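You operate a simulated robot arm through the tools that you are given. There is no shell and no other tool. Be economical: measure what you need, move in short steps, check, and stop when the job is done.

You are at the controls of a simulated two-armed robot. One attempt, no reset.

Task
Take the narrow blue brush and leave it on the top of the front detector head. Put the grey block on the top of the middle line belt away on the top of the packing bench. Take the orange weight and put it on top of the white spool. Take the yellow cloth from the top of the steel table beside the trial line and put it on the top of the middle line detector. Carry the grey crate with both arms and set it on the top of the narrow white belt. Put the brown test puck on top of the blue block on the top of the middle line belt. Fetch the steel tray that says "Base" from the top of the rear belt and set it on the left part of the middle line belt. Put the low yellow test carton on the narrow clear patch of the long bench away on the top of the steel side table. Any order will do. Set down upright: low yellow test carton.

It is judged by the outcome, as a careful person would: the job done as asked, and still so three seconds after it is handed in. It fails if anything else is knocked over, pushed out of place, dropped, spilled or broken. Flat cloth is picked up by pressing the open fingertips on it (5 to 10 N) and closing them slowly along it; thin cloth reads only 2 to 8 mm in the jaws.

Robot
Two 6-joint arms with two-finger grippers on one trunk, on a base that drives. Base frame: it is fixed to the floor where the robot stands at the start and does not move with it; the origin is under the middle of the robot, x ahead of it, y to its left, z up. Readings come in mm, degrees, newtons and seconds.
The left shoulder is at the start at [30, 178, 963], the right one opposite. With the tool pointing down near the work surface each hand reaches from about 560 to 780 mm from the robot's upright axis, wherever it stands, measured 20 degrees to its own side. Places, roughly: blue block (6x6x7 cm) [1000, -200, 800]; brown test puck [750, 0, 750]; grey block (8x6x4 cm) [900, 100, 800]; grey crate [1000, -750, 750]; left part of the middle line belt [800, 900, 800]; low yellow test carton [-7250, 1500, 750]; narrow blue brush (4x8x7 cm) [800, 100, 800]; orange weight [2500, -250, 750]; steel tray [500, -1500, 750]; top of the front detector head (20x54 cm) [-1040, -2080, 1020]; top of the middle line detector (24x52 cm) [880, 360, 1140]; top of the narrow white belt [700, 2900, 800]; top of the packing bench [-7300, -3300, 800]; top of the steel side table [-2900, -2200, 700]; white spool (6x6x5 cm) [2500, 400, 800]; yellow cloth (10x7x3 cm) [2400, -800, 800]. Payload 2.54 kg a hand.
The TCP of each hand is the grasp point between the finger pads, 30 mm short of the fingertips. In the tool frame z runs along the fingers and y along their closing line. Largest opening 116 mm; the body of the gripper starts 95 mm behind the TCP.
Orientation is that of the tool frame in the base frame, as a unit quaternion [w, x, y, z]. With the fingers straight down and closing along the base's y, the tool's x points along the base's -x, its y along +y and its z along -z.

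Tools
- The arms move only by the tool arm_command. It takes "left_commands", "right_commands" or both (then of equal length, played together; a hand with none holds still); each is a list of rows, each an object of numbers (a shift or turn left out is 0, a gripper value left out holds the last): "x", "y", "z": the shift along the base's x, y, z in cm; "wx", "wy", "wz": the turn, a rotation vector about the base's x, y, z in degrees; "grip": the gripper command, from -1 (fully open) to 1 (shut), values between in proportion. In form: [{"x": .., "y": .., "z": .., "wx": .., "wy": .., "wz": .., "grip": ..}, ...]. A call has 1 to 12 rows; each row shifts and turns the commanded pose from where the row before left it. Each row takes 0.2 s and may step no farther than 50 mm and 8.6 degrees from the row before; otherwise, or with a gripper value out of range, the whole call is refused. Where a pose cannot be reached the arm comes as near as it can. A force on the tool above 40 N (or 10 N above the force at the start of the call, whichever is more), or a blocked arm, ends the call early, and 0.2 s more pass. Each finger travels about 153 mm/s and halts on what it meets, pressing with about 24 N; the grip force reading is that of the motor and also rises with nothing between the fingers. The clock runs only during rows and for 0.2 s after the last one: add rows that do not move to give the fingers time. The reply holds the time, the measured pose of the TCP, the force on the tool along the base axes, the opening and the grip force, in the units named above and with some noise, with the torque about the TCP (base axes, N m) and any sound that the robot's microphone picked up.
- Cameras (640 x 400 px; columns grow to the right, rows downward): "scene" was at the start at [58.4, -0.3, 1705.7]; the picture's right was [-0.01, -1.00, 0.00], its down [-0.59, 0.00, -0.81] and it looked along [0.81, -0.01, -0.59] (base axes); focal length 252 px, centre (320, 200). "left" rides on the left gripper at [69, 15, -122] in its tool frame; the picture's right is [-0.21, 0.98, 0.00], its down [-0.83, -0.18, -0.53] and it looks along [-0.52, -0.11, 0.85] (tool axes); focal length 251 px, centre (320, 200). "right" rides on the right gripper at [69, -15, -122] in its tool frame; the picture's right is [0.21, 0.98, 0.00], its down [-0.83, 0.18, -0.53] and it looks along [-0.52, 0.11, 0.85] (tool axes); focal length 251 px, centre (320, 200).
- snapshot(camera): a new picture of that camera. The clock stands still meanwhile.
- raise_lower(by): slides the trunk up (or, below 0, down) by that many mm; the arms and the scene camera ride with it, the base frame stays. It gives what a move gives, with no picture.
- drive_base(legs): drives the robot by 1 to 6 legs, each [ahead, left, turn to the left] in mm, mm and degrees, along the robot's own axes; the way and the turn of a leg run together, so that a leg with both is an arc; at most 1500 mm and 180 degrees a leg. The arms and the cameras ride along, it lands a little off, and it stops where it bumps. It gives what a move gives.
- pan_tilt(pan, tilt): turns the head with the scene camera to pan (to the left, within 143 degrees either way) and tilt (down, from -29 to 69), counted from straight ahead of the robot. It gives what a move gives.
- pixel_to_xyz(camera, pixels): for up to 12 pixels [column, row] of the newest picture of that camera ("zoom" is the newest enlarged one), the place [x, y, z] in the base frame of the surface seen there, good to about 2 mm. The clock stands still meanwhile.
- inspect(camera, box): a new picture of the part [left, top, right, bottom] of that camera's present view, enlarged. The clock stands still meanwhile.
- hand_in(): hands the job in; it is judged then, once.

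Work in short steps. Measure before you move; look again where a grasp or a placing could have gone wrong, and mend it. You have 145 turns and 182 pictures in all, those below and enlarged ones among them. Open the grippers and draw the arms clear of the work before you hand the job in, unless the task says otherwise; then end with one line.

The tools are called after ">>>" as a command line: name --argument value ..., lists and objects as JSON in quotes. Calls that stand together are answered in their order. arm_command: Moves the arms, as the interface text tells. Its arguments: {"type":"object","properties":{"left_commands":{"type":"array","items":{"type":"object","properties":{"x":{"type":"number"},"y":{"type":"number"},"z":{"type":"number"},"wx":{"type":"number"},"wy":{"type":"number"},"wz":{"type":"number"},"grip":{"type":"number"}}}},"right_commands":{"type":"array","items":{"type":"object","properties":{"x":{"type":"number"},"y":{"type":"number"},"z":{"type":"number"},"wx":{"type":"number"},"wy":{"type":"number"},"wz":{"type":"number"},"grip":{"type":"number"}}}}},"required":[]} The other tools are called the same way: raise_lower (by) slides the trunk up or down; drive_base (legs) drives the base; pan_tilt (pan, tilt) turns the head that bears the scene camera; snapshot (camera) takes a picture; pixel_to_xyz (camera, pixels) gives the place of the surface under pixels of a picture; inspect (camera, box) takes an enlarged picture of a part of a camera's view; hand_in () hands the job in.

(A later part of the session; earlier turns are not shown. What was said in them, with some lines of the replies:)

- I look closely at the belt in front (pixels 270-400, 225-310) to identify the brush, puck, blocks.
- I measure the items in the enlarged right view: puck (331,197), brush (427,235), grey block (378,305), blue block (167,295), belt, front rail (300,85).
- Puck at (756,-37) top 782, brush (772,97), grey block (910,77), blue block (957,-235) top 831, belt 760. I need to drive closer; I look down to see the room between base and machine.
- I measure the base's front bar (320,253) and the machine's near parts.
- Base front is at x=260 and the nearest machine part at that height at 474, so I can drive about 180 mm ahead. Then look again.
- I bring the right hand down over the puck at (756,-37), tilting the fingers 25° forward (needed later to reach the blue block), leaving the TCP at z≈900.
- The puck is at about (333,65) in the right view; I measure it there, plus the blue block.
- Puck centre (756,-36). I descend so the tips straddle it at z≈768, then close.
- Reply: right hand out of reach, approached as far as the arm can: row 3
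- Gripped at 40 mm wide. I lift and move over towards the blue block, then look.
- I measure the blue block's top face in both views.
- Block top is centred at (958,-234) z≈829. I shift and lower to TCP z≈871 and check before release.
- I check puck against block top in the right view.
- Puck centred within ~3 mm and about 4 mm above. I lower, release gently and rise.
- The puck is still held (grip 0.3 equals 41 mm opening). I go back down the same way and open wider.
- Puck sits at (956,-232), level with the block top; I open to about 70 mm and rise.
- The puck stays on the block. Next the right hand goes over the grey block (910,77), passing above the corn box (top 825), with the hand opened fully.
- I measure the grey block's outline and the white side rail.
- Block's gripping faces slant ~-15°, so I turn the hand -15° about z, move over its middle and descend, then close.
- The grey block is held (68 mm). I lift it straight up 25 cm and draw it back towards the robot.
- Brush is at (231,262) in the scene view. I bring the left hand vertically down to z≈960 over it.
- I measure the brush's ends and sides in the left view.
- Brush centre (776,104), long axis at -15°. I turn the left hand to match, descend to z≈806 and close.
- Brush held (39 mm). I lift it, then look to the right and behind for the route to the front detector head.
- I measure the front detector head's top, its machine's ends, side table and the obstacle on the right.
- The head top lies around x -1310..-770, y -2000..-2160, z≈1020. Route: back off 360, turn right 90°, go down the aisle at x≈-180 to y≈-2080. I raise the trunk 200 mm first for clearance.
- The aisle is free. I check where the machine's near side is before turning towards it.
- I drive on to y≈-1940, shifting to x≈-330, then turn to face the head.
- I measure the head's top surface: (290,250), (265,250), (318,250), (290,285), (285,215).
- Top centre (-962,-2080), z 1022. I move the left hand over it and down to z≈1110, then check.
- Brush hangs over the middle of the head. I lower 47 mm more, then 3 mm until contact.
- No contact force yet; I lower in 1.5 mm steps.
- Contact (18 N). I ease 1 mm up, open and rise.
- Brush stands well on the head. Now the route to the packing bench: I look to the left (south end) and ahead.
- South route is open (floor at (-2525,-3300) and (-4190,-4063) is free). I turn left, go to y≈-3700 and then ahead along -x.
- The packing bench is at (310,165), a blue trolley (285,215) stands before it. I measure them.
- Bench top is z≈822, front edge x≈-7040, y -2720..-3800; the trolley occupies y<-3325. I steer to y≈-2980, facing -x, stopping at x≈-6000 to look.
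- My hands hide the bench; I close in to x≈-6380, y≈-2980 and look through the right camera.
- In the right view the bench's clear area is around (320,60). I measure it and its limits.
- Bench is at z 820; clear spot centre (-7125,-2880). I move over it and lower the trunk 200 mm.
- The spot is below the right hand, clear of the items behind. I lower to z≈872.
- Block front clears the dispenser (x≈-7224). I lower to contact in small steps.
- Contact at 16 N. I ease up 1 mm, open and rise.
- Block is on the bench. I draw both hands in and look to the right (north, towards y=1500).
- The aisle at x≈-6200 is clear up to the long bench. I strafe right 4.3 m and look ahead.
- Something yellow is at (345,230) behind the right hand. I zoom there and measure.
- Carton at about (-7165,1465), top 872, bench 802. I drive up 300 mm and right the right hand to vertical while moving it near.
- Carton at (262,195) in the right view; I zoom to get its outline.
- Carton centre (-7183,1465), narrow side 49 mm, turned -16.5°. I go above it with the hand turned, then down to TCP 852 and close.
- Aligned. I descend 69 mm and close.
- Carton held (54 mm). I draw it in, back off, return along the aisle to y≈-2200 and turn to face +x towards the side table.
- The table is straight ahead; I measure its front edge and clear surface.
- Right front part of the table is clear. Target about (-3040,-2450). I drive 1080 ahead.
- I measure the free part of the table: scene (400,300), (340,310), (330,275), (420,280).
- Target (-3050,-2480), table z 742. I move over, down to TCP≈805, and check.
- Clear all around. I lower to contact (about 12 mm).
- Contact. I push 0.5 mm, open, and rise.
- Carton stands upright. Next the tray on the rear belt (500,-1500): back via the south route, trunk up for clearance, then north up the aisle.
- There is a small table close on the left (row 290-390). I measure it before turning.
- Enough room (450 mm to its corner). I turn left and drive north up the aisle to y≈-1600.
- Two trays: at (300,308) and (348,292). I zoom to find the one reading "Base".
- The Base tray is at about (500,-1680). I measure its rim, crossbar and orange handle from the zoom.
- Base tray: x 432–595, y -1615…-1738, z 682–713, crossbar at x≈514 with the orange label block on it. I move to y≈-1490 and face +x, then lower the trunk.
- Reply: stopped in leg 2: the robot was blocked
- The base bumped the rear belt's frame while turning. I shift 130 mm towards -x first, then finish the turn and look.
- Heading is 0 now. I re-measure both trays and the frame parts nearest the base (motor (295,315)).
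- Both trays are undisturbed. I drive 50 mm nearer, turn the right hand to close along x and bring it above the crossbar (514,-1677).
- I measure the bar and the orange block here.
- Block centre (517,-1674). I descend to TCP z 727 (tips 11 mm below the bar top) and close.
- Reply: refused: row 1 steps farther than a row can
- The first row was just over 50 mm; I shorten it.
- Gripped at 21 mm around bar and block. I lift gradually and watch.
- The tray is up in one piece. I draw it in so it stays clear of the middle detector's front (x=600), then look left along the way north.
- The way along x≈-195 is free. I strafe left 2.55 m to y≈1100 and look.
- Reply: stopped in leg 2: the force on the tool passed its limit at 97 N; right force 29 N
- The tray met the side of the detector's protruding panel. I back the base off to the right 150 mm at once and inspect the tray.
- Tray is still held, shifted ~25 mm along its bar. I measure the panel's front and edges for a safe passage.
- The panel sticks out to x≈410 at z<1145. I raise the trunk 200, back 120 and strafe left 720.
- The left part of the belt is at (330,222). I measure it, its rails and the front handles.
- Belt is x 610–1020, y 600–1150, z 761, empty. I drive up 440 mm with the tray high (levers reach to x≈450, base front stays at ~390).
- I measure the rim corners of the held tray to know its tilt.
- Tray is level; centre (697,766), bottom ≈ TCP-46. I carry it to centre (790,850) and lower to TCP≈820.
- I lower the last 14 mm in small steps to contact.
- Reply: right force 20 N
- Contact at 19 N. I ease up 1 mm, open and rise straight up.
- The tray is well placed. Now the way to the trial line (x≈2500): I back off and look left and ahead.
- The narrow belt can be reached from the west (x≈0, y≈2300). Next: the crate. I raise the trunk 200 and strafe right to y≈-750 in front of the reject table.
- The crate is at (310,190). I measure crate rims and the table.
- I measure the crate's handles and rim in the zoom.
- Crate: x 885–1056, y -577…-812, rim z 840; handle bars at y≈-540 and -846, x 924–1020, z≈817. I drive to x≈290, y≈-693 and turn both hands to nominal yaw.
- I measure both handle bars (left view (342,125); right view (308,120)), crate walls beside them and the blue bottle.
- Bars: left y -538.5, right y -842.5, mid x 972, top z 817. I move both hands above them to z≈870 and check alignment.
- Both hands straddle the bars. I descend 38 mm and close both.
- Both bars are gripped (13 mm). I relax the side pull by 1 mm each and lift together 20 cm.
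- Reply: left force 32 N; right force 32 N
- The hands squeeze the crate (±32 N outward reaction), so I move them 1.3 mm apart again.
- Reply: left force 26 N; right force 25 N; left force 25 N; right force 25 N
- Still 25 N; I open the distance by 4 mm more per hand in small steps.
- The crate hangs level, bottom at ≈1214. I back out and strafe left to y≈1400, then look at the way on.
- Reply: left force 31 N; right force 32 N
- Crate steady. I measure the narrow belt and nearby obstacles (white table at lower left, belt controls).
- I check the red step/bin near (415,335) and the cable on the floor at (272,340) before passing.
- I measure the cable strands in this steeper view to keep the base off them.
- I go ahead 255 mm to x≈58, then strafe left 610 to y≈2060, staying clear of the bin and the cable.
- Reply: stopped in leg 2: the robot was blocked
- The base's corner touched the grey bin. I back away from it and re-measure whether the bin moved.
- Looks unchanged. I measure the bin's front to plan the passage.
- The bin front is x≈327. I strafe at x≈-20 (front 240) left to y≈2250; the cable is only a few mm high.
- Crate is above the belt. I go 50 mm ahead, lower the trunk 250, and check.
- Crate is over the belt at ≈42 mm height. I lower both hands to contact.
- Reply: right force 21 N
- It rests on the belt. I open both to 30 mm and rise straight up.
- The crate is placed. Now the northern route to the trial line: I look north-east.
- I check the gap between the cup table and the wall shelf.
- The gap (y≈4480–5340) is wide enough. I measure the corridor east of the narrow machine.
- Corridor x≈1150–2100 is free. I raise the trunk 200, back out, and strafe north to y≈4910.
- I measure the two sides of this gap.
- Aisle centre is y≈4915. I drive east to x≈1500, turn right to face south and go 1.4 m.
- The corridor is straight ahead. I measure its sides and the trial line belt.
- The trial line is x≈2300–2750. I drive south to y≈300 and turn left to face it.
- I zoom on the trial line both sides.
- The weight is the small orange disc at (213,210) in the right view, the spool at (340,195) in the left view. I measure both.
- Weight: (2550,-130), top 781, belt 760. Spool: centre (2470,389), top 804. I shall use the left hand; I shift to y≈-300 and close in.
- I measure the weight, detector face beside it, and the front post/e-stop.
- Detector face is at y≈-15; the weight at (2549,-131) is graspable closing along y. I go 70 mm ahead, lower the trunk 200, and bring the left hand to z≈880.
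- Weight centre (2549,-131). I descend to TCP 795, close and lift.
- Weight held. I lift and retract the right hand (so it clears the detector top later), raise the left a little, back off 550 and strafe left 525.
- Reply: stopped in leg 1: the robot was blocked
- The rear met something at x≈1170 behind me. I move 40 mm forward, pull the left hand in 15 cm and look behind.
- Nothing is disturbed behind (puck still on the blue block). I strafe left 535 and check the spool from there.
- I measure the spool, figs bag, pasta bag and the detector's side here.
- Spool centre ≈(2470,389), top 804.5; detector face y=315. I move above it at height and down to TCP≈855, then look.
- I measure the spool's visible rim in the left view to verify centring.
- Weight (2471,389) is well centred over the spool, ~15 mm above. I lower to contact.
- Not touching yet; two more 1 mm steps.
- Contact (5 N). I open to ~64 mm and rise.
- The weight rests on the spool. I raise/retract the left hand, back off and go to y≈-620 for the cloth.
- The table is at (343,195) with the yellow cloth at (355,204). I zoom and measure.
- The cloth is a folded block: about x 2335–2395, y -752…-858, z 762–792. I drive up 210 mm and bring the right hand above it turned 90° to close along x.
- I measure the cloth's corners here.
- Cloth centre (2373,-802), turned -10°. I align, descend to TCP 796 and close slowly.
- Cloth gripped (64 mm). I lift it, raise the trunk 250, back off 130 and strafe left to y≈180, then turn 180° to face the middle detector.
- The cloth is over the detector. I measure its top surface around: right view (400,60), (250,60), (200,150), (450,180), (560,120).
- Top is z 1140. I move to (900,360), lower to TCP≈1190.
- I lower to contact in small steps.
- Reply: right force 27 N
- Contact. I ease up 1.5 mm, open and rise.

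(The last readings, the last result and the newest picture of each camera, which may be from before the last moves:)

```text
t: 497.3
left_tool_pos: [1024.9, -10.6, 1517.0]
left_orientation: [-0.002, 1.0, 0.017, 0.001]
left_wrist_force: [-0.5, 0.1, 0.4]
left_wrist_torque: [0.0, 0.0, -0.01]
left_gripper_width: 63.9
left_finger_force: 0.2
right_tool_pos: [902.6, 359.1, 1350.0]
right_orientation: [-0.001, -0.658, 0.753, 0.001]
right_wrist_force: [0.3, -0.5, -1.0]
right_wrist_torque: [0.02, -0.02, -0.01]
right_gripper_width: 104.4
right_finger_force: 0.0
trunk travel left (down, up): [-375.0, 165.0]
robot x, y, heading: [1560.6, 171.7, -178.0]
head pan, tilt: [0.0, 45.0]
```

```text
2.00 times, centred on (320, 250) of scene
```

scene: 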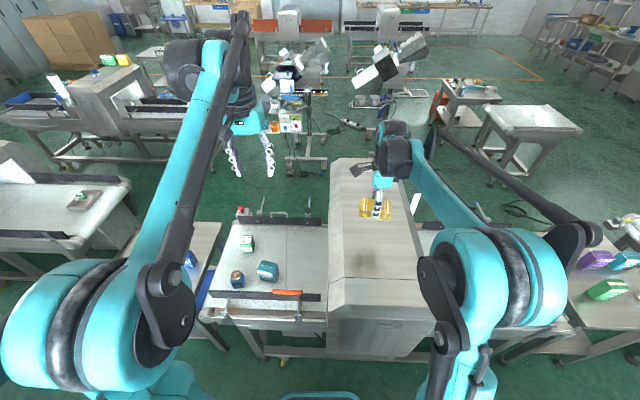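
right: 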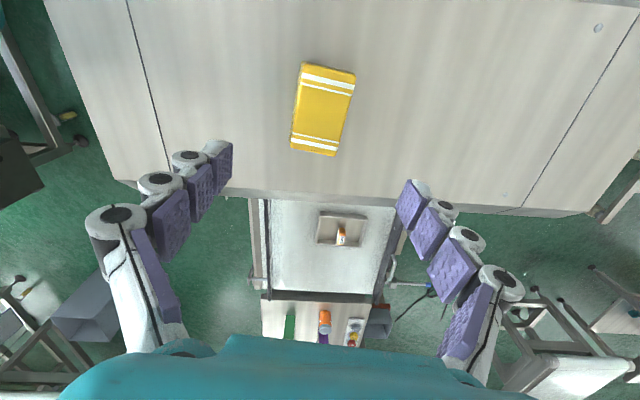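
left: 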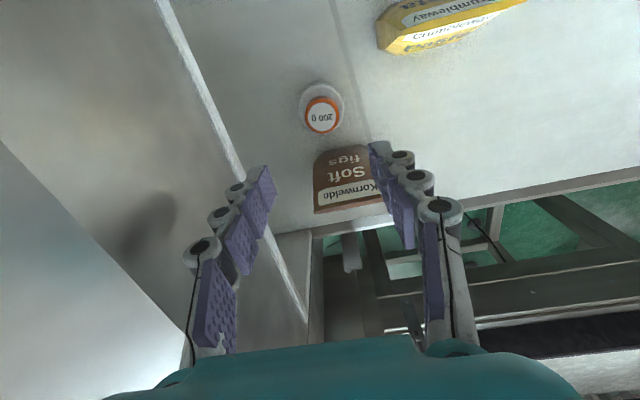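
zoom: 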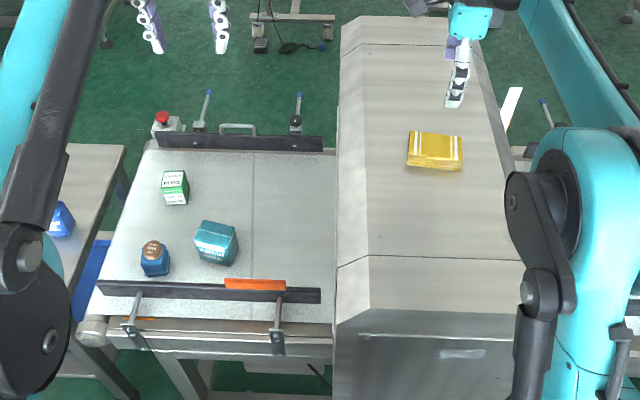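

The cloth lies on the detector, the puck still on the blue block, the tray on the left belt. I back the arms clear 200 mm.

>>> drive_base --legs '[[-200, 0, 0]]'

>>> snapshot --camera "scene"

```text
t: 498.9
left_tool_pos: [1225.3, -2.5, 1515.6]
left_orientation: [-0.002, 1.0, 0.015, 0.0]
left_wrist_force: [-0.2, -0.7, 0.7]
left_wrist_torque: [-0.01, 0.0, -0.03]
left_gripper_width: 63.6
left_finger_force: 0.0
right_tool_pos: [1103.7, 368.6, 1349.7]
right_orientation: [-0.001, -0.657, 0.754, 0.001]
right_wrist_force: [0.2, -0.3, 0.2]
right_wrist_torque: [0.01, 0.03, -0.02]
right_gripper_width: 104.5
right_finger_force: 0.1
trunk travel left (down, up): [-375.0, 165.0]
robot x, y, heading: [1764.6, 175.1, -177.9]
head pan, tilt: [0.0, 45.0]
```

```text
54 pictures are left
```

scene: 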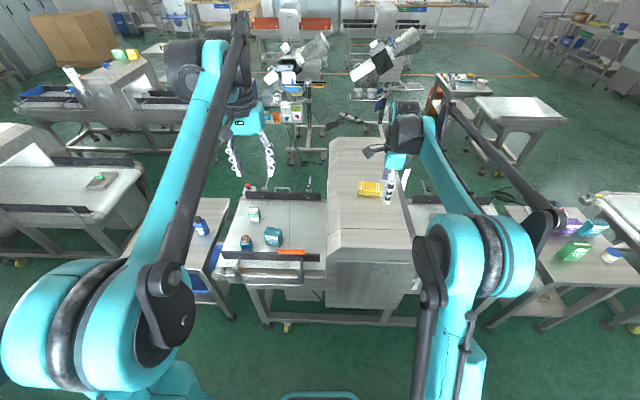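

All eight placements are done and the arms are clear; I hand in.

>>> hand_in

```text
The job is handed in.
```

All eight items were placed as asked and the job is handed in; on the way the base bumped the rear belt's frame, the grey bin and something behind it near the middle line, and the carried tray hit the middle detector's panel, but nothing looked moved or knocked over afterwards.
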